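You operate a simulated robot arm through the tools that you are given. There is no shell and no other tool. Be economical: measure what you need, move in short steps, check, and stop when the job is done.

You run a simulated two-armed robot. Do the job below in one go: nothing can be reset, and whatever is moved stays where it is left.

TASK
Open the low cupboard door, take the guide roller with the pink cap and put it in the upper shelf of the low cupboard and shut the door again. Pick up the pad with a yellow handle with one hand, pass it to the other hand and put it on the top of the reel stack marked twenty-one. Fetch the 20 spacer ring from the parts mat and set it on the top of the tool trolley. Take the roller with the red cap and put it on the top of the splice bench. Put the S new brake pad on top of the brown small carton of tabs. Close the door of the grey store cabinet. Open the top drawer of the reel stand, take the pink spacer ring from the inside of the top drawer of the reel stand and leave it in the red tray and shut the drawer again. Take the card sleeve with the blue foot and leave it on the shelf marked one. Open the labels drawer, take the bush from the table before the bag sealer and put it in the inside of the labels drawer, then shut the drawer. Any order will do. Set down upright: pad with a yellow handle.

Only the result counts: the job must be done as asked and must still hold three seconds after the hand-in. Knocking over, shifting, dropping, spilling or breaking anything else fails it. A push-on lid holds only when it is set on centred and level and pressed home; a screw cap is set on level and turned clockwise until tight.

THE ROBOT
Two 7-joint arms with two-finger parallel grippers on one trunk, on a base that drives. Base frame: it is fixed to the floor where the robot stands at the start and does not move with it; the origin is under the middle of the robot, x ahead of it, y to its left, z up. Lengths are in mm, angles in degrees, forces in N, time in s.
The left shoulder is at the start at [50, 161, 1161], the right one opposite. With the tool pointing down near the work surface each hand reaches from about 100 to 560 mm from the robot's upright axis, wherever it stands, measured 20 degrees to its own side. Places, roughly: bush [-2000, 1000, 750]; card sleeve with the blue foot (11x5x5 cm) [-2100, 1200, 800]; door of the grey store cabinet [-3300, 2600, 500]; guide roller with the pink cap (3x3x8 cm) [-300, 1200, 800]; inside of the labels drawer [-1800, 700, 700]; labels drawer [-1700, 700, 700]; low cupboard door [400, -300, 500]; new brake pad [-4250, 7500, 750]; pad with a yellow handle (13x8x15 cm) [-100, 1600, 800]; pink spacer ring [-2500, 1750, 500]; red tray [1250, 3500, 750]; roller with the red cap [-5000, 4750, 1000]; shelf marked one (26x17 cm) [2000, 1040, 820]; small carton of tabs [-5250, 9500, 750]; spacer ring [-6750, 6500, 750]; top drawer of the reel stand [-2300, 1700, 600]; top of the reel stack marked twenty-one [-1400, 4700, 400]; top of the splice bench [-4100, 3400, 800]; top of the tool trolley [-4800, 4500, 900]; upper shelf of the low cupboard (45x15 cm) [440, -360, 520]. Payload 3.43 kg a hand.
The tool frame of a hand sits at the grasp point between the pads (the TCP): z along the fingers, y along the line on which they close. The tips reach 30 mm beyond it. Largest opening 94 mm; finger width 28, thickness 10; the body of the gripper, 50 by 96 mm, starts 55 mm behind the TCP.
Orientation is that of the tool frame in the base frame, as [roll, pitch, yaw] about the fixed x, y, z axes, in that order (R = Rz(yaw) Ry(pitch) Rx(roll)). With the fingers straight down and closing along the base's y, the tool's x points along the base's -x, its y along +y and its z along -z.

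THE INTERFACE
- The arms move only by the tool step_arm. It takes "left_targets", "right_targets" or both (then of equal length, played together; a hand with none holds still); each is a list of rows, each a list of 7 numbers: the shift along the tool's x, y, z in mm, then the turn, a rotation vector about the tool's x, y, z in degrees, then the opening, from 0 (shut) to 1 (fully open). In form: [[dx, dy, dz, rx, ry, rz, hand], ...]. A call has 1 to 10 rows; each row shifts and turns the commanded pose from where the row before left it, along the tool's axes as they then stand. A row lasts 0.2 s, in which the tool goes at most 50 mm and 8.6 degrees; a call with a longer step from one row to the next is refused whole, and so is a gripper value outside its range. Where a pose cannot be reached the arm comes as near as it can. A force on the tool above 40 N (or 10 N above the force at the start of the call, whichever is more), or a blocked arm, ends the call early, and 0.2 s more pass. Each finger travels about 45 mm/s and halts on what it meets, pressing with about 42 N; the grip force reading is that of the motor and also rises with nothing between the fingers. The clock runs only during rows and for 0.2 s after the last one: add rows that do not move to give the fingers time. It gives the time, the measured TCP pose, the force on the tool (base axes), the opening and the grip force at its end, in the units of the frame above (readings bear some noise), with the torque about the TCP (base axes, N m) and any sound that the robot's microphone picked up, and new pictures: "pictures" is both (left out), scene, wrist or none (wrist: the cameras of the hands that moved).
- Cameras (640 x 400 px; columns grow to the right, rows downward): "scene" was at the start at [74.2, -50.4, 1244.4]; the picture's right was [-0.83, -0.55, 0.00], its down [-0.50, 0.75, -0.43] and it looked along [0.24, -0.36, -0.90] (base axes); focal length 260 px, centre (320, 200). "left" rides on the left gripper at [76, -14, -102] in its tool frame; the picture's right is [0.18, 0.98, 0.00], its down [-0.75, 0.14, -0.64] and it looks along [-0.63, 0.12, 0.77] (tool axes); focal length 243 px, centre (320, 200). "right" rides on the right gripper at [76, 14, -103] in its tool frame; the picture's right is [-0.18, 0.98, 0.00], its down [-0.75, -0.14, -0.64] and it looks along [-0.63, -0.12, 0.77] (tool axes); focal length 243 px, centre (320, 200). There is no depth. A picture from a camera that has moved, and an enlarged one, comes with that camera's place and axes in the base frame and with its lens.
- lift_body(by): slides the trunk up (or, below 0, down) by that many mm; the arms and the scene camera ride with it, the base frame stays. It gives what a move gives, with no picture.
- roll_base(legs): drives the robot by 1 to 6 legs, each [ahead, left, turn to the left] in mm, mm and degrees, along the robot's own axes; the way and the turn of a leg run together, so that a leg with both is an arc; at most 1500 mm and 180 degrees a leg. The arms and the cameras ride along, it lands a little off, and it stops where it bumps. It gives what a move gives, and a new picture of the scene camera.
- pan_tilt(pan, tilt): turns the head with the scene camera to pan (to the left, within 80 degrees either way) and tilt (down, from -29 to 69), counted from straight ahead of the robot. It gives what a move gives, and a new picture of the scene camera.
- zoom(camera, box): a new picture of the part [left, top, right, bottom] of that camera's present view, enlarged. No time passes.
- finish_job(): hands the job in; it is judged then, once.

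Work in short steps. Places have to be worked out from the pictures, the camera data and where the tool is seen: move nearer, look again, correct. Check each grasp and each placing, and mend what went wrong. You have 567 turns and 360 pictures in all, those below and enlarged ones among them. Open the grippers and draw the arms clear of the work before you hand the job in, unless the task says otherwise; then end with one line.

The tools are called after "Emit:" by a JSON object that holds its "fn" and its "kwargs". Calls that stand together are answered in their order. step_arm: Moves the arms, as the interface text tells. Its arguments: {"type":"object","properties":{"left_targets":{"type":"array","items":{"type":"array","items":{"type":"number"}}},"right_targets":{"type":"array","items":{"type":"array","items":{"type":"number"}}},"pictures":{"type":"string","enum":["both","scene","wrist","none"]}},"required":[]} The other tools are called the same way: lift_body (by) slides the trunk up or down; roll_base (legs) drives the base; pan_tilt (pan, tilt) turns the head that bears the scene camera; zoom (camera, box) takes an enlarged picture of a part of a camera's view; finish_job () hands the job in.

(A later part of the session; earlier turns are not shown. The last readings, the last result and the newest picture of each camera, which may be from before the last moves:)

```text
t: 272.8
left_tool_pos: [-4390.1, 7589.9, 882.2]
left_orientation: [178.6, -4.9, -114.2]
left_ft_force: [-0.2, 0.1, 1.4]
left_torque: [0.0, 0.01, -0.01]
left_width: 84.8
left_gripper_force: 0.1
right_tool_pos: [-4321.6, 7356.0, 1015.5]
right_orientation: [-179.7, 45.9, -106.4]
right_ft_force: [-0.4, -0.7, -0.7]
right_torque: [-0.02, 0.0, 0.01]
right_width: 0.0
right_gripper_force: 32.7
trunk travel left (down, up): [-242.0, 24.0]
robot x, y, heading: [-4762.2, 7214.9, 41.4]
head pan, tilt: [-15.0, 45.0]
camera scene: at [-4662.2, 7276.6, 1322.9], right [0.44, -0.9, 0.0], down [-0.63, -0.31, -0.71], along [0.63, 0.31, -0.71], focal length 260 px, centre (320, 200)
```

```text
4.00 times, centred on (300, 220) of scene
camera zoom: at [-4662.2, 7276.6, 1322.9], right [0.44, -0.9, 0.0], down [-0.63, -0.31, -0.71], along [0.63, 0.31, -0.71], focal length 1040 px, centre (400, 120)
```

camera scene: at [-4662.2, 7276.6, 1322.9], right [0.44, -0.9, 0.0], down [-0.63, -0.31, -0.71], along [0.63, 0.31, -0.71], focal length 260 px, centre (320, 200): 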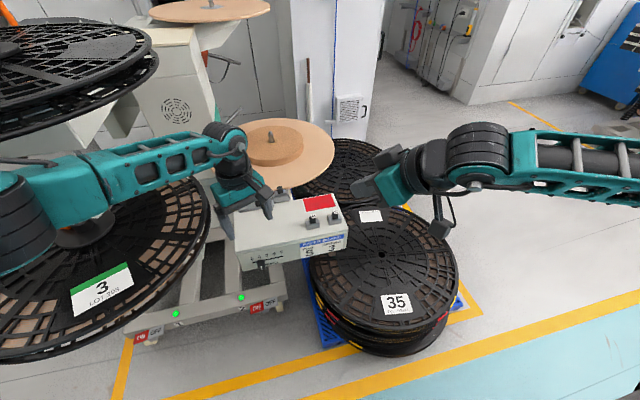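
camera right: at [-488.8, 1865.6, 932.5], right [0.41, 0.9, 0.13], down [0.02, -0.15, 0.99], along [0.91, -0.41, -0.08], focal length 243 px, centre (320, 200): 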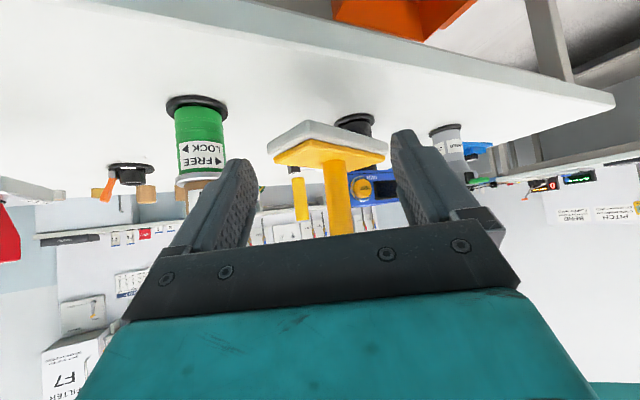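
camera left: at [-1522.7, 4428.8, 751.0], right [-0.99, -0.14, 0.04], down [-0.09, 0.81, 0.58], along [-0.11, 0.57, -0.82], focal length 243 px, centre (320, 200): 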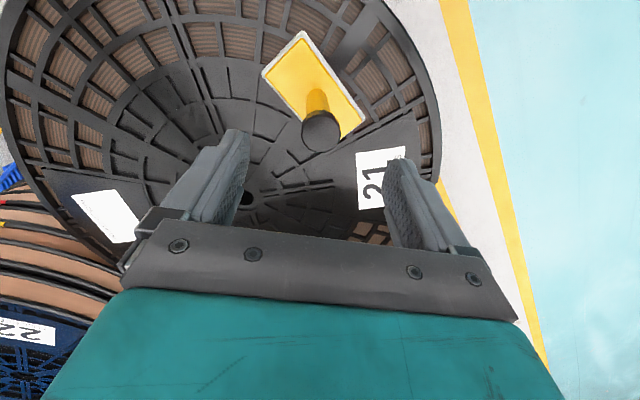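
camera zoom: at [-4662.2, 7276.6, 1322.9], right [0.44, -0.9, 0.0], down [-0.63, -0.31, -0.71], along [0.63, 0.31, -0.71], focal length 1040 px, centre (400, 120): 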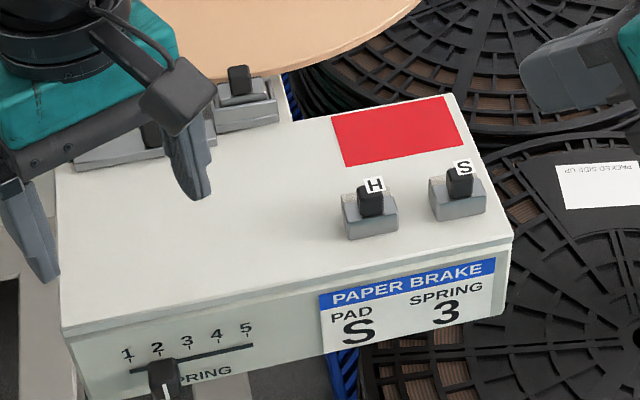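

The S pad is the right-hand one. I first retract the left hand up and back (away from the reels), then roll 60 mm forward.

Emit:
{"fn": "step_arm", "kwargs": {"left_targets": [[25, -20, -30, 0, 0, 0, 0.5], [25, -20, -30, 0, 0, 0, 0], [25, -20, -30, 0, 0, 0, 0], [25, -20, -30, 0, 0, 0, 0]], "right_targets": [[0, 0, 0, 0, 5, 0, 0.5], [0, 0, 0, 0, 5, 0, 1], [0, 0, 0, 0, 5, 0, 1], [0, 0, 0, 0, 0, 0, 1]], "pictures": "none"}}

Emit:
{"fn": "roll_base", "kwargs": {"legs": [[60, 0, 0]]}}

Emit:
{"fn": "step_arm", "kwargs": {"right_targets": [[0, 0, 0, 0, 0, 0, 1]], "pictures": "wrist"}}

```text
t: 273.8
left_tool_pos: [-4350.0, 7474.8, 1007.8]
left_orientation: [178.5, -5.1, -113.9]
left_ft_force: [-0.2, 0.5, 0.2]
left_torque: [0.0, 0.0, -0.02]
left_width: 0.0
left_gripper_force: 1.5
right_tool_pos: [-4321.0, 7355.9, 1015.7]
right_orientation: [-179.7, 30.8, -106.4]
right_ft_force: [-0.3, -0.5, -0.2]
right_torque: [-0.01, -0.04, 0.02]
right_width: 85.1
right_gripper_force: 0.1
trunk travel left (down, up): [-242.0, 24.0]
robot x, y, heading: [-4762.3, 7216.7, 41.5]
head pan, tilt: [-15.0, 45.0]
```

```text
t: 274.7
left_tool_pos: [-4305.6, 7514.2, 1007.0]
left_orientation: [178.5, -5.1, -114.1]
left_ft_force: [0.9, -0.3, -0.7]
left_torque: [-0.05, 0.01, 0.03]
left_width: 0.1
left_gripper_force: 32.9
right_tool_pos: [-4277.0, 7395.4, 1015.8]
right_orientation: [-179.8, 30.7, -106.5]
right_ft_force: [0.1, -1.2, 0.2]
right_torque: [0.02, 0.0, -0.01]
right_width: 93.9
right_gripper_force: 0.1
trunk travel left (down, up): [-242.0, 24.0]
robot x, y, heading: [-4718.7, 7254.4, 41.5]
head pan, tilt: [-15.0, 45.0]
camera scene: at [-4617.0, 7316.2, 1322.7], right [0.44, -0.9, 0.0], down [-0.63, -0.31, -0.71], along [0.63, 0.31, -0.71], focal length 260 px, centre (320, 200)
```

scene: 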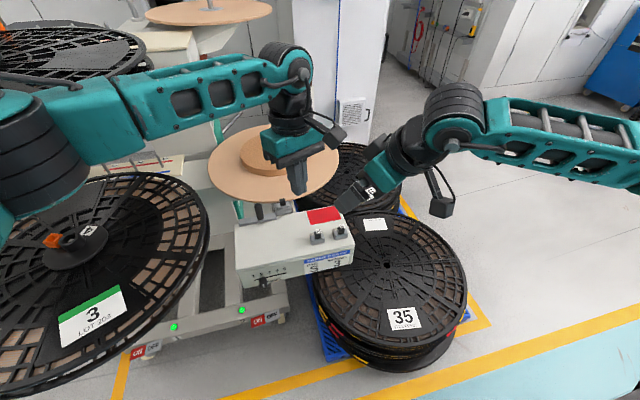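

```text
t: 275.1
left_tool_pos: [-4306.0, 7515.4, 1007.6]
left_orientation: [178.5, -5.0, -114.1]
left_ft_force: [-0.2, -0.7, 0.4]
left_torque: [0.02, -0.01, -0.02]
left_width: 0.0
left_gripper_force: 33.3
right_tool_pos: [-4276.8, 7394.2, 1016.8]
right_orientation: [-179.9, 30.7, -106.5]
right_ft_force: [0.4, -0.3, 0.3]
right_torque: [0.01, 0.01, 0.03]
right_width: 93.9
right_gripper_force: 0.1
trunk travel left (down, up): [-242.0, 24.0]
robot x, y, heading: [-4720.1, 7251.5, 41.5]
head pan, tilt: [-15.0, 45.0]
camera right: at [-4323.2, 7285.6, 1064.0], right [-0.9, 0.43, 0.09], down [0.22, 0.27, 0.94], along [0.38, 0.86, -0.34], focal length 243 px, centre (320, 200)
```

right: 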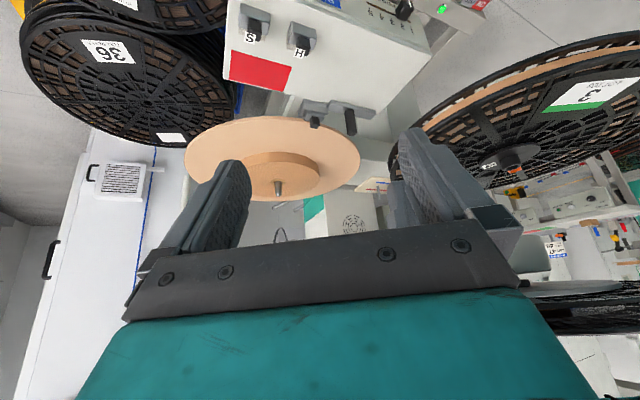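

S pad estimated at about (-4160,7475), knob top z≈700. I rotate the right hand square and less tilted, moving the left hand clear.

Emit:
{"fn": "step_arm", "kwargs": {"left_targets": [[0, 30, 0, 0, 0, 0, 0], [0, 30, 0, 0, 0, 0, 0], [0, 30, 0, 0, 0, 0, 0], [0, 20, -20, 0, 0, 0, 0], [0, 0, -20, 0, 0, 0, 0], [0, 0, 0, 0, 0, 0, 0]], "right_targets": [[0, 0, 0, 0, 6, 0, 1], [0, 0, 0, 0, 6, 0, 1], [0, 0, 0, 2.7, 0, 7.5, 1], [0, 0, 0, 2.7, 0, 7.5, 1], [0, 0, 0, 2.7, 0, 7.5, 1], [0, 0, 0, 2.7, 0, 7.5, 1]], "pictures": "none"}}

Emit:
{"fn": "step_arm", "kwargs": {"right_targets": [[-25, -3, 30, 0, 0, 0, 0.8], [-25, -3, 30, 0, 0, 0, 0.7], [-25, -3, 30, 0, 0, 0, 0.65]], "pictures": "both"}}

```text
t: 276.5
left_tool_pos: [-4404.5, 7562.8, 1051.8]
left_orientation: [178.5, -5.1, -114.1]
left_ft_force: [0.9, -0.2, -0.4]
left_torque: [0.0, -0.01, 0.0]
left_width: 0.0
left_gripper_force: 32.9
right_tool_pos: [-4276.7, 7395.9, 1016.4]
right_orientation: [-179.3, 19.0, -138.3]
right_ft_force: [-1.3, 0.4, 0.3]
right_torque: [0.01, 0.03, 0.01]
right_width: 94.0
right_gripper_force: 0.1
trunk travel left (down, up): [-242.0, 24.0]
robot x, y, heading: [-4721.8, 7253.3, 41.3]
head pan, tilt: [-15.0, 45.0]
```

```text
t: 277.3
left_tool_pos: [-4404.5, 7562.9, 1049.9]
left_orientation: [178.5, -5.1, -114.0]
left_ft_force: [-0.6, -0.7, 0.1]
left_torque: [0.04, 0.02, 0.01]
left_width: 0.0
left_gripper_force: 33.3
right_tool_pos: [-4194.7, 7455.3, 954.7]
right_orientation: [-179.2, 19.0, -138.2]
right_ft_force: [-0.7, 1.0, 0.0]
right_torque: [0.01, -0.01, -0.01]
right_width: 61.2
right_gripper_force: 0.1
trunk travel left (down, up): [-242.0, 24.0]
robot x, y, heading: [-4719.1, 7251.8, 41.4]
head pan, tilt: [-15.0, 45.0]
camera scene: at [-4617.4, 7316.1, 1322.8], right [0.44, -0.9, 0.0], down [-0.63, -0.31, -0.71], along [0.63, 0.31, -0.71], focal length 260 px, centre (320, 200)
camera right: at [-4282.5, 7396.5, 1026.1], right [-0.52, 0.85, 0.05], down [0.46, 0.24, 0.85], along [0.72, 0.47, -0.52], focal length 243 px, centre (320, 200)
```

scene: 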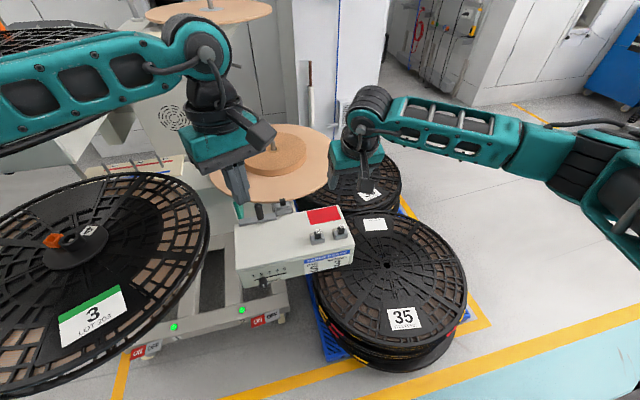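
right: 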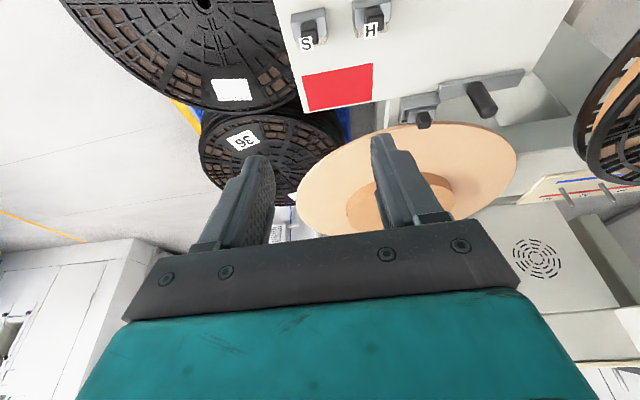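

S pad now fixed at about (-4176,7465), z≈725. I lower the hand to hover 100 mm above and check.

Emit:
{"fn": "step_arm", "kwargs": {"right_targets": [[6.3, -1.7, 40, 0, 0, 0, 0.65], [6.3, -1.7, 40, 0, 0, 0, 0.65], [6.3, -1.7, 40, 0, 0, 0, 0.65]], "pictures": "wrist"}}

```text
t: 278.1
left_tool_pos: [-4403.5, 7563.3, 1050.3]
left_orientation: [178.5, -5.2, -114.1]
left_ft_force: [-0.1, 0.3, 0.5]
left_torque: [0.01, -0.01, 0.01]
left_width: 0.0
left_gripper_force: 32.9
right_tool_pos: [-4174.9, 7462.0, 834.0]
right_orientation: [-179.3, 19.0, -138.2]
right_ft_force: [-0.2, -0.4, -0.4]
right_torque: [0.03, 0.0, 0.02]
right_width: 60.8
right_gripper_force: 0.1
trunk travel left (down, up): [-242.0, 24.0]
robot x, y, heading: [-4721.5, 7250.5, 41.5]
head pan, tilt: [-15.0, 45.0]
camera right: at [-4263.5, 7403.9, 906.3], right [-0.52, 0.85, 0.05], down [0.46, 0.24, 0.85], along [0.72, 0.47, -0.52], focal length 243 px, centre (320, 200)
```

right: 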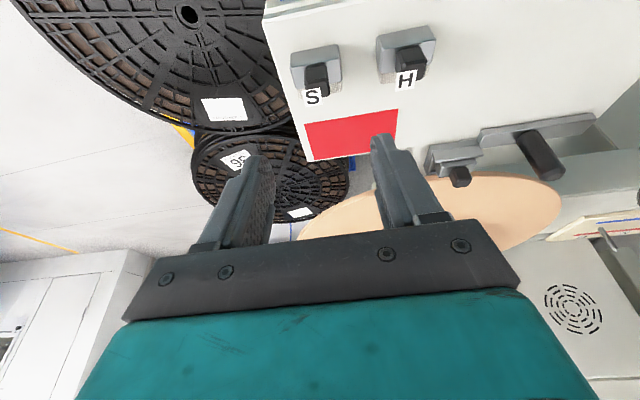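

The new view refines it to about (-4157,7478), z≈688. I move 24 mm forward and 60 mm down and look again.

Emit:
{"fn": "step_arm", "kwargs": {"right_targets": [[-1.5, 0, 32, 0, 0, 0, 0.65], [-1.5, 0, 32, 0, 0, 0, 0.65]], "pictures": "wrist"}}

```text
t: 278.7
left_tool_pos: [-4404.3, 7562.4, 1051.1]
left_orientation: [178.4, -5.1, -114.1]
left_ft_force: [0.4, 0.1, 0.1]
left_torque: [-0.01, 0.02, -0.02]
left_width: 0.0
left_gripper_force: 33.4
right_tool_pos: [-4156.3, 7477.9, 774.7]
right_orientation: [-179.3, 19.1, -138.2]
right_ft_force: [-0.9, -0.2, -0.3]
right_torque: [0.01, -0.01, -0.01]
right_width: 61.3
right_gripper_force: 0.0
trunk travel left (down, up): [-242.0, 24.0]
robot x, y, heading: [-4721.7, 7252.7, 41.4]
head pan, tilt: [-15.0, 45.0]
camera right: at [-4244.8, 7418.9, 846.9], right [-0.52, 0.85, 0.05], down [0.46, 0.24, 0.85], along [0.72, 0.47, -0.52], focal length 243 px, centre (320, 200)
```

right: 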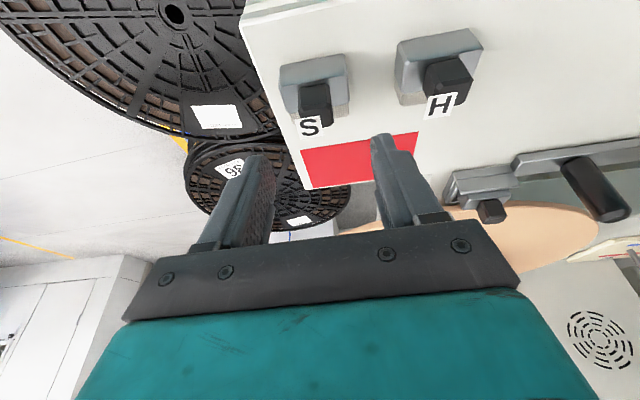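

Aligned laterally. I descend 52 mm to bring the fingertips beside the grey block.

Emit:
{"fn": "step_arm", "kwargs": {"right_targets": [[8, 0.6, 16.5, 0, 0, 0, 0.65], [8, 0.6, 16.5, 0, 0, 0, 0.65], [7, 0, 15, 0, 0, 0, 0.65]], "pictures": "both"}}

```text
t: 279.6
left_tool_pos: [-4405.8, 7561.0, 1052.4]
left_orientation: [178.5, -4.9, -114.1]
left_ft_force: [0.7, 1.0, 0.4]
left_torque: [0.03, 0.02, 0.03]
left_width: 0.0
left_gripper_force: 33.2
right_tool_pos: [-4162.8, 7476.3, 733.0]
right_orientation: [-179.6, 19.2, -138.3]
right_ft_force: [-13.3, -15.6, 22.9]
right_torque: [0.01, 1.05, 0.65]
right_width: 59.6
right_gripper_force: 0.0
trunk travel left (down, up): [-242.0, 24.0]
robot x, y, heading: [-4720.7, 7251.5, 41.3]
head pan, tilt: [-15.0, 45.0]
stopped in row 3 (right hand): the force on the tool passed its limit (the readings are from after the stop); the commanded pose is now the measured one
camera scene: at [-4620.4, 7313.5, 1323.7], right [0.44, -0.9, 0.0], down [-0.63, -0.31, -0.71], along [0.64, 0.31, -0.71], focal length 260 px, centre (320, 200)
camera right: at [-4250.9, 7417.0, 804.1], right [-0.52, 0.85, 0.05], down [0.46, 0.23, 0.86], along [0.72, 0.47, -0.52], focal length 243 px, centre (320, 200)
```

scene: 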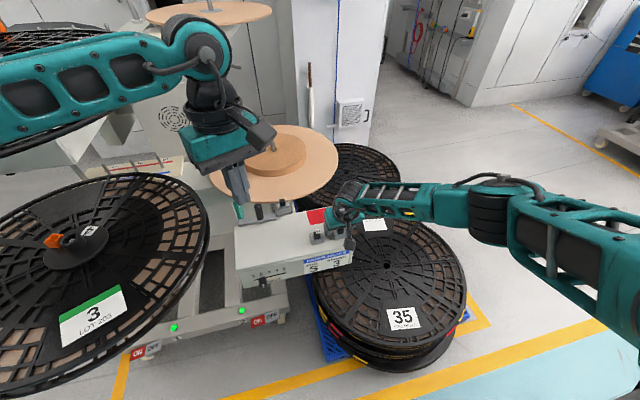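
right: 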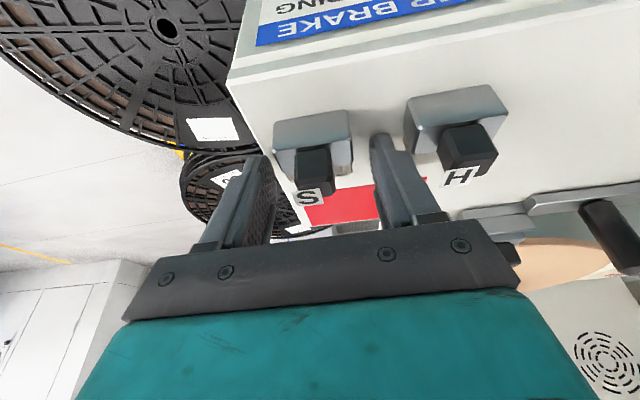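

The tips touched the box top (z≈703). I lift 3 mm, move back 10 mm to centre on the block, and close.

Emit:
{"fn": "step_arm", "kwargs": {"right_targets": [[8.5, 0, -6, 0, 0, 0, 0.65], [0, 0, 0, 0, 0, 0, 0.3], [0, 0, 0, 0, 0, 0, 0.1], [0, 0, 0, 0, 0, 0, 0], [0, 0, 0, 0, 0, 0, 0]], "pictures": "wrist"}}

```text
t: 280.8
left_tool_pos: [-4405.5, 7562.8, 1050.2]
left_orientation: [178.4, -5.0, -114.1]
left_ft_force: [0.0, -0.2, -0.4]
left_torque: [0.0, -0.01, 0.02]
left_width: 0.0
left_gripper_force: 32.9
right_tool_pos: [-4168.2, 7469.7, 733.8]
right_orientation: [-179.6, 19.1, -138.3]
right_ft_force: [-3.0, 0.9, 7.1]
right_torque: [0.15, 0.23, 0.03]
right_width: 39.0
right_gripper_force: 42.6
trunk travel left (down, up): [-242.0, 24.0]
robot x, y, heading: [-4723.7, 7251.0, 41.3]
head pan, tilt: [-15.0, 45.0]
camera right: at [-4256.6, 7410.8, 804.1], right [-0.52, 0.85, 0.05], down [0.46, 0.23, 0.86], along [0.72, 0.47, -0.52], focal length 243 px, centre (320, 200)
```

right: 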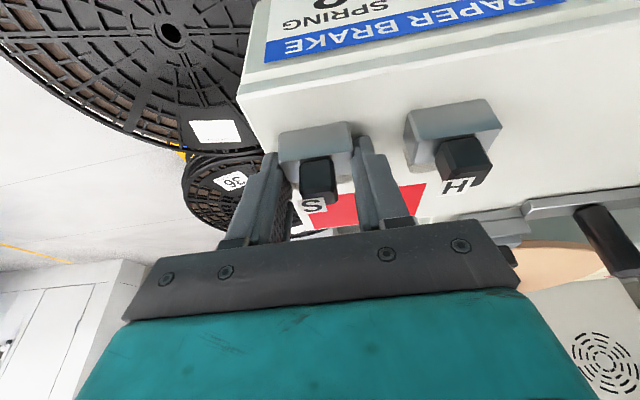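

Gripped at 39 mm. I lift straight up 100 mm and check.

Emit:
{"fn": "step_arm", "kwargs": {"right_targets": [[-10, 0, -28, 0, 0, 0, 0], [-11, 0, -32, 0, 0, 0, 0], [-11, 0, -32, 0, 0, 0, 0], [-11, 0, -32, 0, 0, 0, 0]], "pictures": "wrist"}}

```text
t: 281.8
left_tool_pos: [-4404.4, 7563.4, 1050.2]
left_orientation: [178.6, -4.9, -114.1]
left_ft_force: [0.6, -0.9, -0.2]
left_torque: [0.0, -0.01, 0.02]
left_width: 0.0
left_gripper_force: 32.6
right_tool_pos: [-4169.3, 7470.7, 864.4]
right_orientation: [-179.6, 19.2, -138.4]
right_ft_force: [0.7, 0.4, -0.5]
right_torque: [0.04, 0.01, -0.01]
right_width: 38.9
right_gripper_force: 41.5
trunk travel left (down, up): [-242.0, 24.0]
robot x, y, heading: [-4721.6, 7249.9, 41.3]
head pan, tilt: [-15.0, 45.0]
camera right: at [-4257.5, 7411.4, 934.6], right [-0.52, 0.85, 0.05], down [0.46, 0.23, 0.86], along [0.72, 0.47, -0.52], focal length 243 px, centre (320, 200)
```

right: 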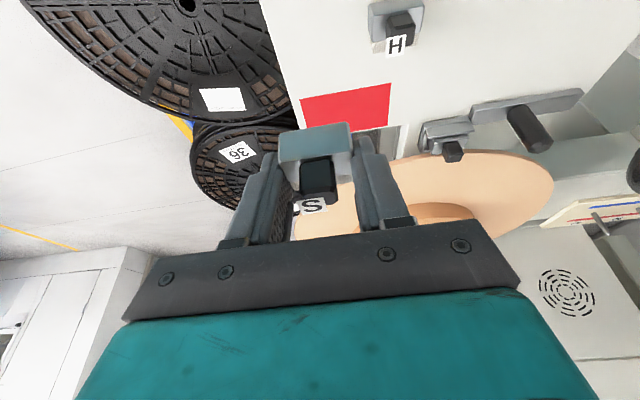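

S pad is held. I back into the aisle and strafe left 2 m to the small table.

Emit:
{"fn": "roll_base", "kwargs": {"legs": [[-450, 0, 0], [0, 1000, 0], [0, 1000, 0]]}}

Emit:
{"fn": "pan_tilt", "kwargs": {"pan": 0, "tilt": 20}}

```text
t: 294.1
left_tool_pos: [-6061.4, 8774.3, 1050.1]
left_orientation: [178.6, -5.1, -114.1]
left_ft_force: [-1.0, 0.0, -0.2]
left_torque: [0.02, 0.01, 0.01]
left_width: 0.0
left_gripper_force: 33.4
right_tool_pos: [-5826.7, 8682.5, 863.6]
right_orientation: [-179.5, 19.2, -138.3]
right_ft_force: [0.6, 0.0, -0.9]
right_torque: [-0.01, 0.01, 0.0]
right_width: 38.9
right_gripper_force: 42.1
trunk travel left (down, up): [-242.0, 24.0]
robot x, y, heading: [-6375.4, 8467.5, 41.4]
head pan, tilt: [-15.0, 45.0]
camera scene: at [-6275.2, 8527.6, 1322.8], right [0.44, -0.9, 0.0], down [-0.63, -0.31, -0.71], along [0.63, 0.31, -0.71], focal length 260 px, centre (320, 200)
```

scene: 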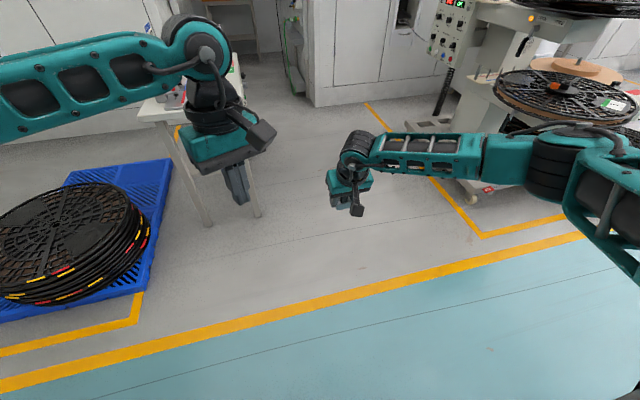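

```text
t: 295.0
left_tool_pos: [-6061.2, 8774.0, 1049.4]
left_orientation: [178.5, -5.2, -114.2]
left_ft_force: [0.3, 0.2, -0.2]
left_torque: [0.01, 0.0, -0.02]
left_width: 0.0
left_gripper_force: 32.8
right_tool_pos: [-5826.3, 8683.1, 863.3]
right_orientation: [-179.5, 19.2, -138.2]
right_ft_force: [-0.3, -0.2, -0.7]
right_torque: [-0.02, -0.04, -0.01]
right_width: 38.8
right_gripper_force: 41.9
trunk travel left (down, up): [-242.0, 24.0]
robot x, y, heading: [-6381.3, 8466.6, 40.9]
head pan, tilt: [0.0, 20.0]
camera scene: at [-6277.9, 8552.8, 1361.4], right [0.66, -0.75, 0.0], down [-0.26, -0.23, -0.94], along [0.71, 0.62, -0.34], focal length 260 px, centre (320, 200)
```

scene: 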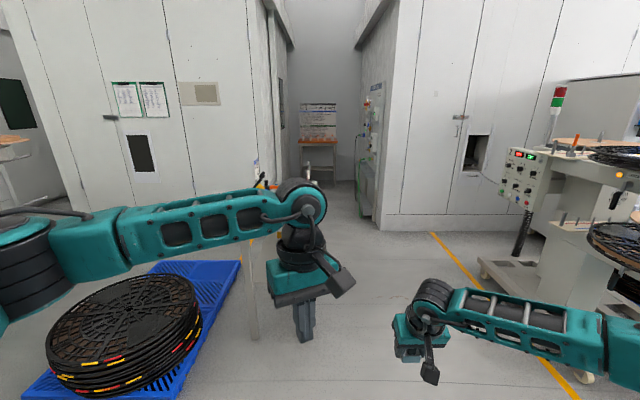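

The table is ahead behind the left gripper. I roll forward 650 and swing the left hand out of view.

Emit:
{"fn": "roll_base", "kwargs": {"legs": [[650, 0, 0]]}}

Emit:
{"fn": "step_arm", "kwargs": {"left_targets": [[20, 40, 0, 0, 0, 0, 0], [20, 40, 0, 0, 0, 0, 0], [20, 40, 0, 0, 0, 0, 0], [0, 40, 0, 0, 0, 0, 0]], "pictures": "scene"}}

```text
t: 298.6
left_tool_pos: [-5567.6, 9206.9, 1051.0]
left_orientation: [178.4, -5.2, -114.2]
left_ft_force: [-0.3, -1.2, 0.0]
left_torque: [0.02, 0.01, -0.02]
left_width: 0.0
left_gripper_force: 32.6
right_tool_pos: [-5333.3, 9114.8, 862.7]
right_orientation: [-179.5, 19.2, -138.3]
right_ft_force: [0.4, -0.4, -0.6]
right_torque: [0.02, 0.0, -0.02]
right_width: 38.8
right_gripper_force: 41.6
trunk travel left (down, up): [-242.0, 24.0]
robot x, y, heading: [-5882.9, 8900.0, 41.6]
head pan, tilt: [0.0, 20.0]
camera scene: at [-5784.4, 8984.7, 1361.4], right [0.66, -0.75, 0.0], down [-0.26, -0.23, -0.94], along [0.71, 0.62, -0.34], focal length 260 px, centre (320, 200)
```

scene: 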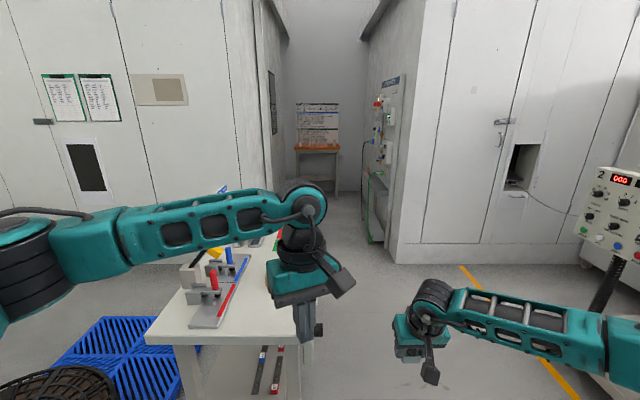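

```text
t: 299.6
left_tool_pos: [-5739.4, 9217.7, 1060.3]
left_orientation: [178.4, -4.9, -114.3]
left_ft_force: [-0.1, 0.4, 0.2]
left_torque: [-0.01, -0.02, 0.02]
left_width: 0.0
left_gripper_force: 33.0
right_tool_pos: [-5334.2, 9113.3, 864.1]
right_orientation: [-179.6, 19.2, -138.3]
right_ft_force: [-0.2, 0.5, -0.2]
right_torque: [0.01, 0.0, 0.01]
right_width: 38.7
right_gripper_force: 42.0
trunk travel left (down, up): [-242.0, 24.0]
robot x, y, heading: [-5885.3, 8895.2, 41.3]
head pan, tilt: [0.0, 20.0]
camera scene: at [-5785.4, 8984.8, 1361.6], right [0.66, -0.75, 0.0], down [-0.26, -0.23, -0.94], along [0.71, 0.62, -0.34], focal length 260 px, centre (320, 200)
```

scene: 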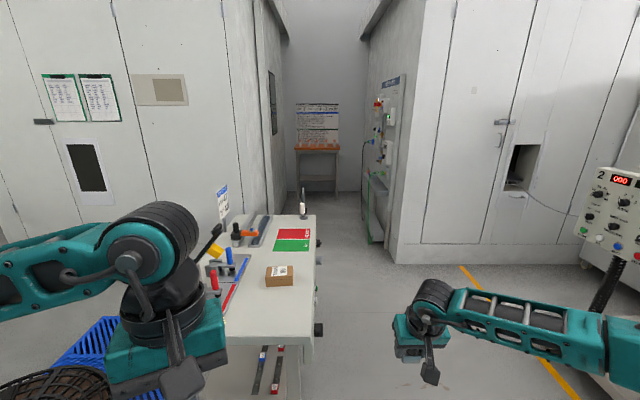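

The carton is visible on the table end facing me. I shift left 200 and forward 300.

Emit:
{"fn": "roll_base", "kwargs": {"legs": [[0, 190, 0], [300, 0, 0]]}}

Emit:
{"fn": "pan_tilt", "kwargs": {"pan": 0, "tilt": 45}}

Emit:
{"fn": "step_arm", "kwargs": {"right_targets": [[0, 0, 0, 0, 0, 0, 0]], "pictures": "wrist"}}

```text
t: 302.8
left_tool_pos: [-5638.9, 9555.0, 1060.2]
left_orientation: [178.5, -5.1, -114.3]
left_ft_force: [-0.5, -0.3, -0.1]
left_torque: [-0.05, -0.01, 0.01]
left_width: 0.2
left_gripper_force: 33.1
right_tool_pos: [-5233.8, 9451.5, 862.6]
right_orientation: [-179.5, 19.2, -138.4]
right_ft_force: [0.0, -0.2, -0.9]
right_torque: [0.01, 0.05, 0.0]
right_width: 38.9
right_gripper_force: 42.4
trunk travel left (down, up): [-242.0, 24.0]
robot x, y, heading: [-5786.4, 9230.6, 41.0]
head pan, tilt: [0.0, 20.0]
camera scene: at [-5685.3, 9322.8, 1361.4], right [0.66, -0.75, 0.0], down [-0.26, -0.23, -0.94], along [0.71, 0.62, -0.34], focal length 260 px, centre (320, 200)
```

scene: 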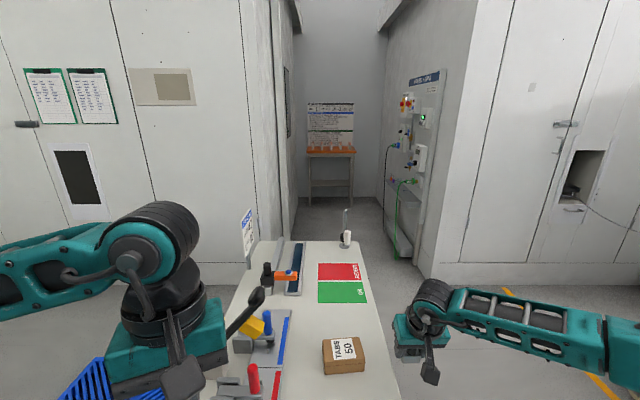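

```text
t: 303.7
left_tool_pos: [-5639.7, 9555.1, 1060.6]
left_orientation: [178.5, -5.0, -114.2]
left_ft_force: [0.1, -0.7, 0.8]
left_torque: [-0.01, 0.03, -0.02]
left_width: 0.4
left_gripper_force: 33.1
right_tool_pos: [-5233.4, 9451.9, 863.1]
right_orientation: [-179.5, 19.1, -138.2]
right_ft_force: [0.4, 1.0, -0.2]
right_torque: [-0.05, 0.0, -0.01]
right_width: 38.9
right_gripper_force: 42.2
trunk travel left (down, up): [-242.0, 24.0]
robot x, y, heading: [-5788.5, 9235.1, 41.2]
head pan, tilt: [0.0, 45.0]
camera scene: at [-5694.6, 9314.6, 1322.9], right [0.66, -0.75, 0.0], down [-0.53, -0.47, -0.71], along [0.53, 0.47, -0.71], focal length 260 px, centre (320, 200)
```

scene: 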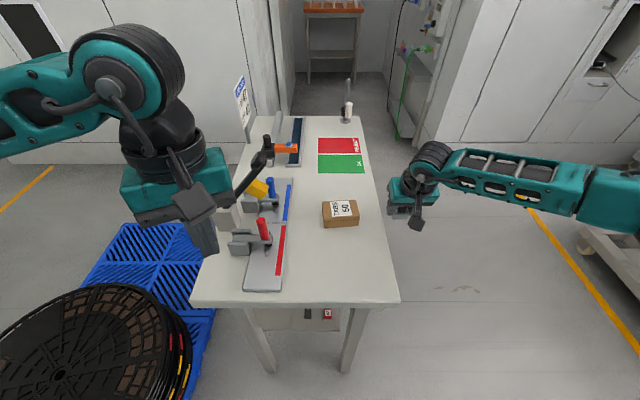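

```text
t: 304.1
left_tool_pos: [-5639.7, 9555.2, 1060.7]
left_orientation: [178.5, -5.0, -114.2]
left_ft_force: [0.5, 0.1, 0.3]
left_torque: [-0.02, -0.01, 0.0]
left_width: 0.0
left_gripper_force: 33.4
right_tool_pos: [-5234.4, 9451.5, 864.0]
right_orientation: [-179.6, 19.2, -138.4]
right_ft_force: [-0.3, -0.4, -1.3]
right_torque: [0.01, -0.02, -0.04]
right_width: 38.9
right_gripper_force: 41.9
trunk travel left (down, up): [-242.0, 24.0]
robot x, y, heading: [-5786.5, 9235.6, 41.4]
head pan, tilt: [0.0, 45.0]
camera right: at [-5322.4, 9392.5, 934.1], right [-0.52, 0.85, 0.05], down [0.46, 0.23, 0.86], along [0.72, 0.47, -0.52], focal length 243 px, centre (320, 200)
```

right: 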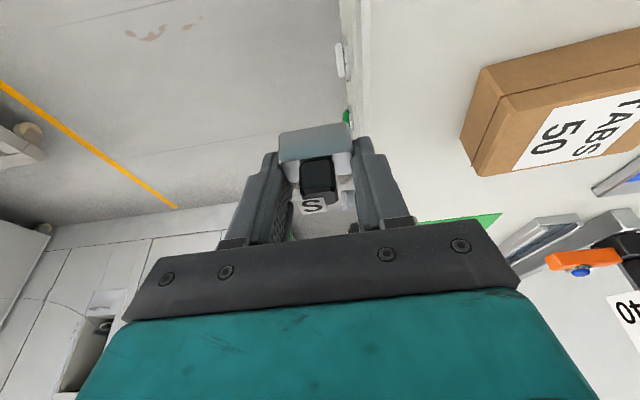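

Carton top centre at about (-5308,9581), z≈820. I raise the right hand 40 and move it over the carton.

Emit:
{"fn": "step_arm", "kwargs": {"right_targets": [[-14, 0, -40, 0, 0, 0, 0], [-7, 36, 2.4, 0, 0, 0, 0], [-7, 36, 2.4, 0, 0, 0, 0], [-7, 36, 2.4, 0, 0, 0, 0], [-7, 36, 2.4, 0, 0, 0, 0]], "pictures": "both"}}

```text
t: 305.3
left_tool_pos: [-5641.1, 9555.1, 1061.7]
left_orientation: [178.6, -5.1, -114.2]
left_ft_force: [-1.2, -0.6, 0.3]
left_torque: [0.02, 0.02, 0.0]
left_width: 0.0
left_gripper_force: 33.3
right_tool_pos: [-5308.3, 9580.4, 905.7]
right_orientation: [-179.3, 19.2, -138.3]
right_ft_force: [0.0, 0.0, -0.6]
right_torque: [0.04, 0.0, -0.02]
right_width: 38.8
right_gripper_force: 41.9
trunk travel left (down, up): [-242.0, 24.0]
robot x, y, heading: [-5788.5, 9234.8, 41.2]
head pan, tilt: [0.0, 45.0]
camera scene: at [-5695.1, 9315.2, 1322.8], right [0.66, -0.75, 0.0], down [-0.53, -0.47, -0.71], along [0.53, 0.47, -0.71], focal length 260 px, centre (320, 200)
camera right: at [-5396.1, 9521.3, 975.4], right [-0.52, 0.85, 0.05], down [0.46, 0.23, 0.86], along [0.72, 0.47, -0.52], focal length 243 px, centre (320, 200)
```

scene: 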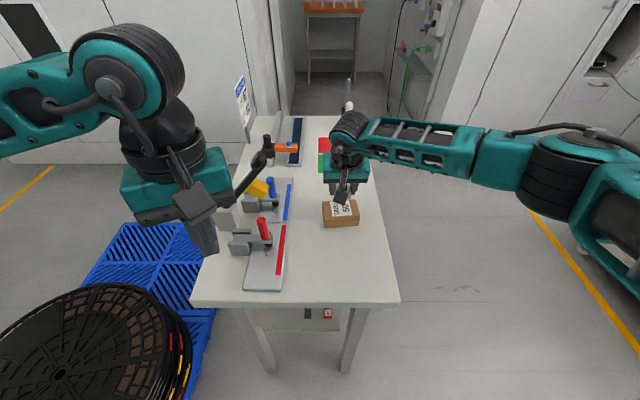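
right: 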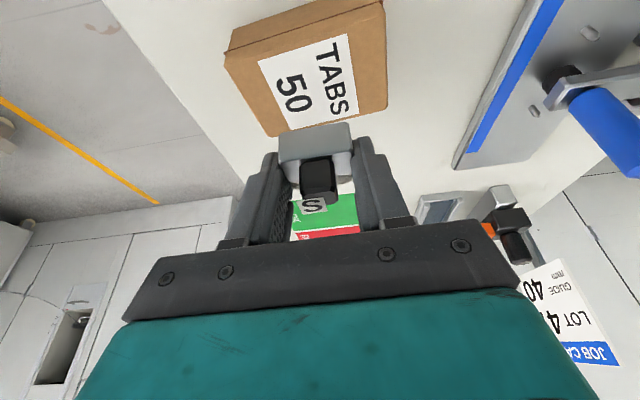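

I shift back 16 mm to centre over the carton and lower carefully.

Emit:
{"fn": "step_arm", "kwargs": {"right_targets": [[15, 1, -5, 0, 0, 0, 0], [8, 0, 23, 0, 0, 0, 0], [2, 0, 6, 0, 0, 0, 0], [1.5, 0, 4.5, 0, 0, 0, 0], [1.5, 0, 4.5, 0, 0, 0, 0]], "pictures": "both"}}

```text
t: 306.6
left_tool_pos: [-5641.2, 9554.3, 1059.8]
left_orientation: [178.5, -5.0, -114.2]
left_ft_force: [0.2, -0.7, -0.6]
left_torque: [-0.04, -0.02, -0.03]
left_width: 0.2
left_gripper_force: 32.9
right_tool_pos: [-5316.3, 9572.7, 873.6]
right_orientation: [-179.8, 20.1, -138.3]
right_ft_force: [-0.6, -1.0, 15.0]
right_torque: [-0.19, 0.17, 0.0]
right_width: 39.0
right_gripper_force: 42.1
trunk travel left (down, up): [-242.0, 24.0]
robot x, y, heading: [-5787.3, 9230.0, 41.1]
head pan, tilt: [0.0, 45.0]
stopped in row 5 (right hand): the force on the tool passed its limit (the readings are from after the stop); the commanded pose is now the measured one
camera scene: at [-5695.5, 9313.8, 1322.8], right [0.66, -0.75, 0.0], down [-0.53, -0.47, -0.71], along [0.53, 0.47, -0.71], focal length 260 px, centre (320, 200)
camera right: at [-5406.2, 9512.8, 942.4], right [-0.52, 0.85, 0.06], down [0.46, 0.22, 0.86], along [0.72, 0.48, -0.5], focal length 243 px, centre (320, 200)
```

scene: 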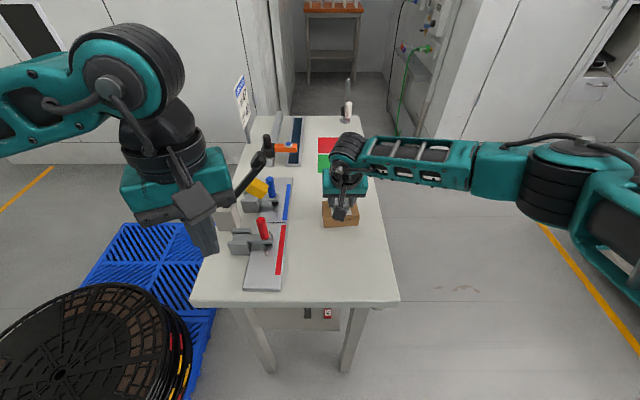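
right: 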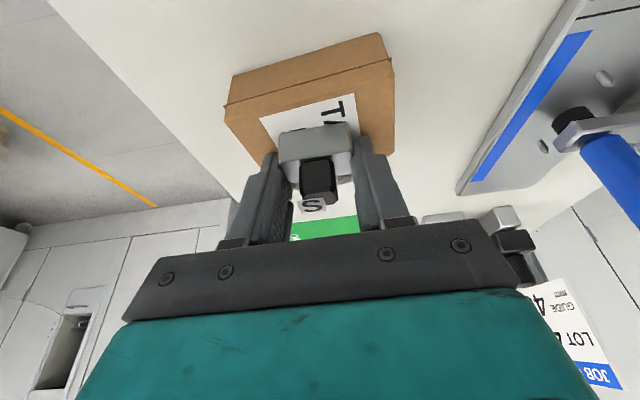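

It touched the carton (top z≈841) but sits toward the far edge. I lift 8 mm, come back 22 mm, and lower again.

Emit:
{"fn": "step_arm", "kwargs": {"right_targets": [[-3, 0, -9, 0, 0, 0, 0], [10.4, 0, -3.6, 0, 0, 0, 0], [10.4, 0, -3.6, 0, 0, 0, 0], [1.2, 0, 3.5, 0, 0, 0, 0], [1, 0, 3, 0, 0, 0, 0]], "pictures": "wrist"}}

```text
t: 307.8
left_tool_pos: [-5639.5, 9554.1, 1060.7]
left_orientation: [178.5, -5.0, -114.3]
left_ft_force: [-1.0, -0.2, 0.9]
left_torque: [0.04, 0.02, 0.02]
left_width: 0.0
left_gripper_force: 33.1
right_tool_pos: [-5335.1, 9556.8, 873.1]
right_orientation: [-179.8, 19.8, -138.4]
right_ft_force: [-1.1, -2.0, 6.7]
right_torque: [-0.02, 0.17, 0.01]
right_width: 38.7
right_gripper_force: 41.8
trunk travel left (down, up): [-242.0, 24.0]
robot x, y, heading: [-5790.4, 9232.5, 41.2]
head pan, tilt: [0.0, 45.0]
camera right: at [-5423.1, 9497.0, 942.9], right [-0.52, 0.85, 0.06], down [0.46, 0.22, 0.86], along [0.72, 0.47, -0.51], focal length 243 px, centre (320, 200)
```

right: 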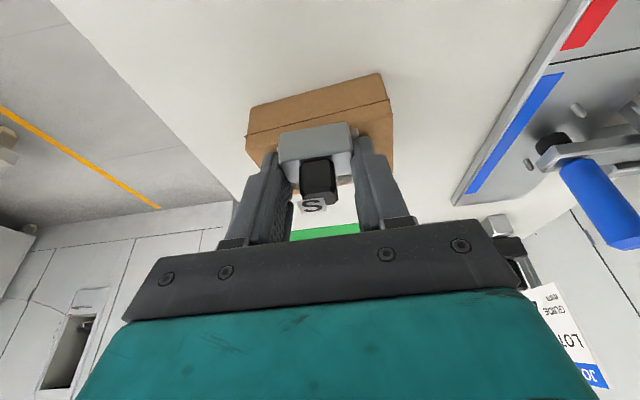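

Now it's a little toward the near edge; I go forward 10 mm, set down, and release.

Emit:
{"fn": "step_arm", "kwargs": {"right_targets": [[-2, 0, -5, 0, 0, 0, 0], [-9.4, 0, 3.3, 0, 0, 0, 0], [1.3, 0, 3.6, 0, 0, 0, 0], [0.6, 0, 1.5, 0, 0, 0, 0], [0, 0, 0, 0, 0, 0, 0]], "pictures": "wrist"}}

```text
t: 309.0
left_tool_pos: [-5639.8, 9555.2, 1060.4]
left_orientation: [178.5, -5.0, -114.2]
left_ft_force: [1.4, 0.1, -0.8]
left_torque: [0.0, 0.0, 0.01]
left_width: 0.0
left_gripper_force: 32.6
right_tool_pos: [-5326.8, 9564.4, 872.8]
right_orientation: [-179.7, 19.9, -138.5]
right_ft_force: [0.1, -1.6, 8.9]
right_torque: [-0.06, 0.13, 0.03]
right_width: 38.7
right_gripper_force: 41.5
trunk travel left (down, up): [-242.0, 24.0]
robot x, y, heading: [-5784.9, 9235.1, 41.3]
head pan, tilt: [0.0, 45.0]
camera right: at [-5415.3, 9504.2, 942.8], right [-0.52, 0.85, 0.06], down [0.46, 0.22, 0.86], along [0.72, 0.48, -0.51], focal length 243 px, centre (320, 200)
```

right: 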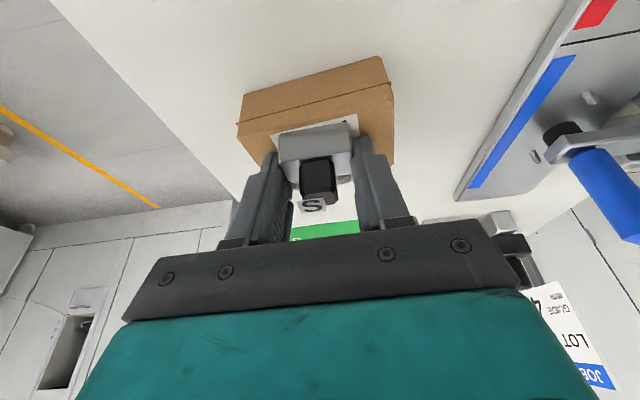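

Good position, resting with 9 N. I release and rise along the tool axis.

Emit:
{"fn": "step_arm", "kwargs": {"right_targets": [[0, 0, 0, 0, 0, 0, 0.5], [0, 0, 0, 0, 0, 0, 0.65], [0, 0, 0, 0, 0, 0, 0.65], [-4, 0, -12, 0, 0, 0, 0.65], [-10, 0, -30, 0, 0, 0, 0.65], [-12, 0, -36, 0, 0, 0, 0.65]], "pictures": "wrist"}}

```text
t: 310.4
left_tool_pos: [-5639.1, 9554.4, 1060.2]
left_orientation: [178.5, -4.8, -114.2]
left_ft_force: [0.0, 0.6, -0.2]
left_torque: [-0.04, 0.0, 0.01]
left_width: 0.0
left_gripper_force: 33.0
right_tool_pos: [-5327.6, 9561.0, 953.0]
right_orientation: [-179.7, 19.6, -138.4]
right_ft_force: [-0.2, -0.8, 0.0]
right_torque: [0.0, 0.04, 0.02]
right_width: 61.0
right_gripper_force: 0.0
trunk travel left (down, up): [-242.0, 24.0]
robot x, y, heading: [-5784.7, 9232.0, 41.2]
head pan, tilt: [0.0, 45.0]
camera right: at [-5417.2, 9502.1, 1023.9], right [-0.52, 0.85, 0.06], down [0.46, 0.22, 0.86], along [0.72, 0.47, -0.51], focal length 243 px, centre (320, 200)
```

right: 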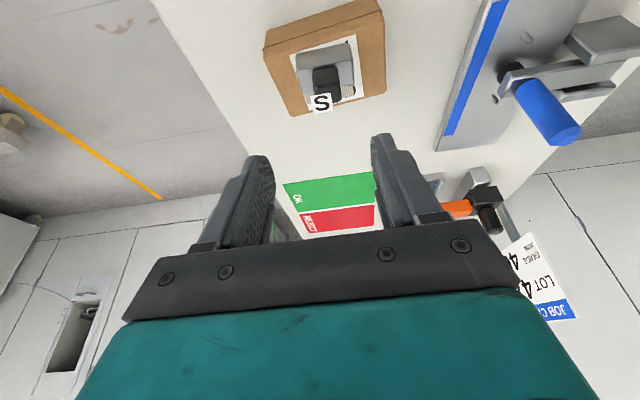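

S pad sits on the carton. Next the spacer ring on the parts mat across the aisle: I back out, strafe along the aisle and turn round.

Emit:
{"fn": "roll_base", "kwargs": {"legs": [[-1200, 0, 0], [0, -1400, 0], [0, 0, 180]]}}

Emit:
{"fn": "pan_tilt", "kwargs": {"pan": 0, "tilt": 30}}

```text
t: 330.4
left_tool_pos: [-5920.5, 7065.5, 1059.6]
left_orientation: [178.5, -4.9, 67.2]
left_ft_force: [0.3, 0.2, 0.6]
left_torque: [0.03, 0.0, 0.03]
left_width: 0.0
left_gripper_force: 33.2
right_tool_pos: [-6230.5, 7051.7, 954.3]
right_orientation: [-179.6, 19.7, 42.9]
right_ft_force: [-0.1, -0.5, 0.4]
right_torque: [-0.02, 0.02, -0.01]
right_width: 61.2
right_gripper_force: 0.0
trunk travel left (down, up): [-242.0, 24.0]
robot x, y, heading: [-5780.5, 7387.4, -137.3]
head pan, tilt: [0.0, 45.0]
camera scene: at [-5869.4, 7308.7, 1322.8], right [-0.68, 0.74, 0.0], down [0.52, 0.48, -0.71], along [-0.52, -0.48, -0.71], focal length 260 px, centre (320, 200)
```

scene: 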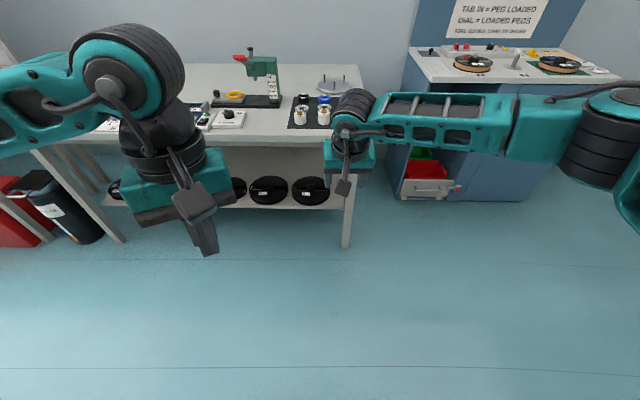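

```text
t: 331.2
left_tool_pos: [-5919.4, 7066.2, 1059.8]
left_orientation: [178.4, -5.0, 67.0]
left_ft_force: [0.2, 0.6, -0.5]
left_torque: [-0.02, 0.0, 0.03]
left_width: 0.3
left_gripper_force: 33.6
right_tool_pos: [-6231.0, 7051.1, 953.5]
right_orientation: [-179.7, 19.7, 43.0]
right_ft_force: [-0.1, 0.2, 1.0]
right_torque: [0.03, 0.02, -0.01]
right_width: 61.1
right_gripper_force: 0.1
trunk travel left (down, up): [-242.0, 24.0]
robot x, y, heading: [-5779.6, 7389.1, -137.8]
head pan, tilt: [0.0, 30.0]
camera scene: at [-5876.2, 7302.5, 1345.4], right [-0.68, 0.74, 0.0], down [0.37, 0.34, -0.87], along [-0.64, -0.58, -0.5], focal length 260 px, centre (320, 200)
```

scene: 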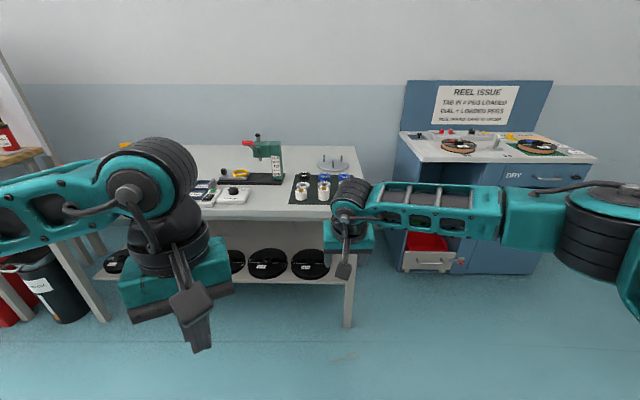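

The table with a dark parts mat is ahead. I zoom on the mat.

Emit:
{"fn": "zoom", "kwargs": {"camera": "scene", "box": [180, 130, 380, 255]}}

```text
3.20 times, centred on (280, 192) of scene
camera zoom: at [-5876.2, 7302.5, 1345.4], right [-0.68, 0.74, 0.0], down [0.37, 0.34, -0.87], along [-0.64, -0.58, -0.5], focal length 832 px, centre (448, 224)
```

zoom: 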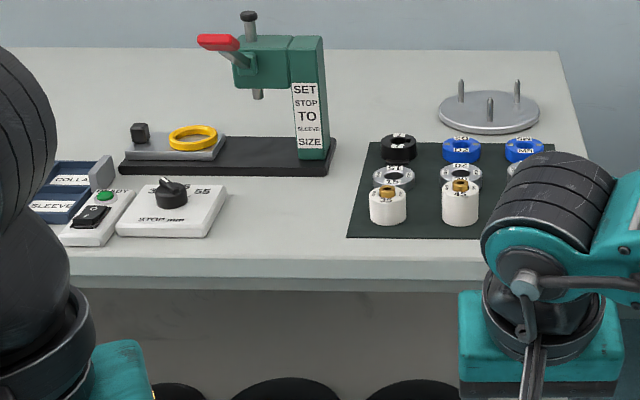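

I roll forward 640 mm and take a closer look with head tilted down.

Emit:
{"fn": "roll_base", "kwargs": {"legs": [[640, 0, 0]]}}

Emit:
{"fn": "pan_tilt", "kwargs": {"pan": -10, "tilt": 45}}

Emit:
{"fn": "step_arm", "kwargs": {"right_targets": [[0, -30, -20, 0, 0, 0, 1]], "pictures": "wrist"}}

```text
t: 334.8
left_tool_pos: [-6394.3, 6631.4, 1059.9]
left_orientation: [178.5, -5.0, 67.1]
left_ft_force: [-0.2, -0.4, -0.2]
left_torque: [0.0, 0.01, 0.0]
left_width: 0.3
left_gripper_force: 32.6
right_tool_pos: [-6706.1, 6616.0, 953.6]
right_orientation: [-179.6, 19.7, 42.9]
right_ft_force: [0.5, 0.2, -0.2]
right_torque: [-0.03, -0.01, -0.03]
right_width: 61.1
right_gripper_force: 0.0
trunk travel left (down, up): [-242.0, 24.0]
robot x, y, heading: [-6251.6, 6957.2, -137.5]
head pan, tilt: [0.0, 30.0]
camera scene: at [-6351.1, 6867.5, 1345.4], right [-0.68, 0.74, 0.0], down [0.37, 0.34, -0.87], along [-0.64, -0.58, -0.5], focal length 260 px, centre (320, 200)
```

scene: 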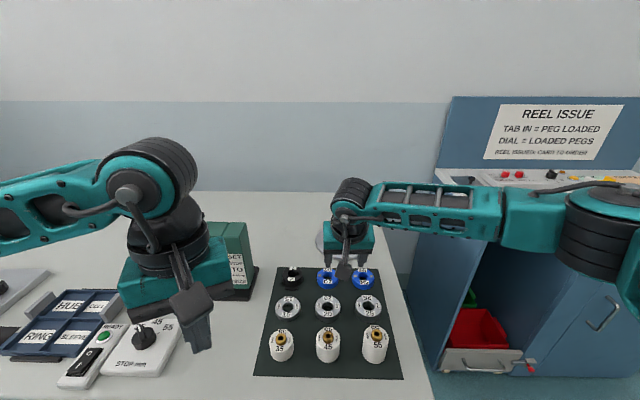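

```text
t: 335.6
left_tool_pos: [-6393.5, 6630.8, 1060.0]
left_orientation: [178.4, -5.1, 67.1]
left_ft_force: [-1.2, 0.5, -0.9]
left_torque: [0.02, 0.01, 0.01]
left_width: 0.0
left_gripper_force: 32.6
right_tool_pos: [-6705.2, 6616.2, 953.5]
right_orientation: [-179.7, 19.7, 42.9]
right_ft_force: [-0.5, 1.1, -0.5]
right_torque: [-0.01, -0.02, -0.02]
right_width: 61.0
right_gripper_force: 0.0
trunk travel left (down, up): [-242.0, 24.0]
robot x, y, heading: [-6254.2, 6958.4, -137.5]
head pan, tilt: [-10.0, 45.0]
camera scene: at [-6352.7, 6885.1, 1322.9], right [-0.54, 0.84, 0.0], down [0.6, 0.38, -0.71], along [-0.6, -0.38, -0.71], focal length 260 px, centre (320, 200)
```

scene: 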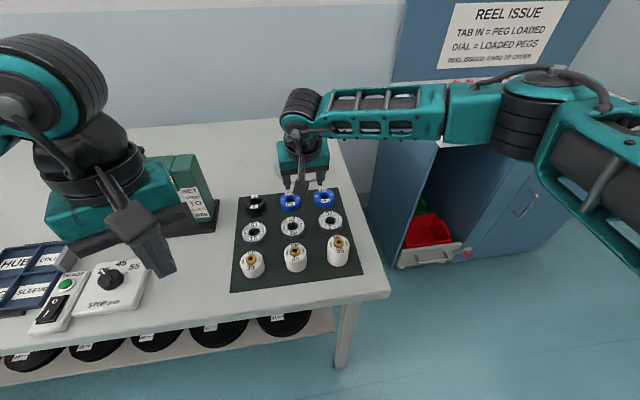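

```text
t: 336.0
left_tool_pos: [-6394.2, 6630.8, 1058.7]
left_orientation: [178.4, -5.0, 67.1]
left_ft_force: [0.3, 0.7, 0.3]
left_torque: [-0.03, -0.01, -0.01]
left_width: 0.2
left_gripper_force: 32.9
right_tool_pos: [-6720.9, 6643.5, 972.9]
right_orientation: [-179.7, 19.6, 42.8]
right_ft_force: [0.0, 0.0, 0.0]
right_torque: [0.02, -0.02, 0.04]
right_width: 93.8
right_gripper_force: 0.0
trunk travel left (down, up): [-242.0, 24.0]
robot x, y, heading: [-6253.1, 6955.1, -137.3]
head pan, tilt: [-10.0, 45.0]
camera right: at [-6631.6, 6705.1, 1042.5], right [0.54, -0.84, 0.06], down [-0.45, -0.23, 0.86], along [-0.71, -0.49, -0.51], focal length 243 px, centre (320, 200)
```

right: 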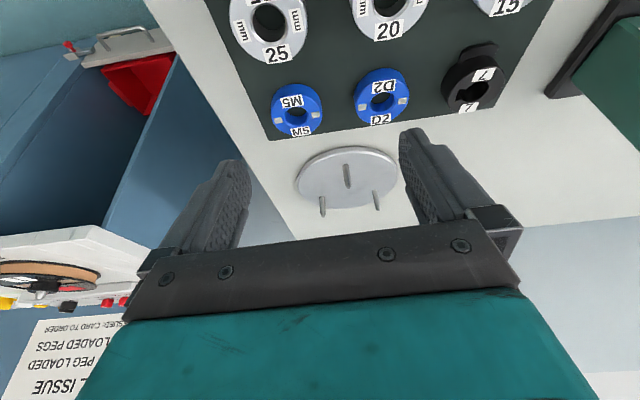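

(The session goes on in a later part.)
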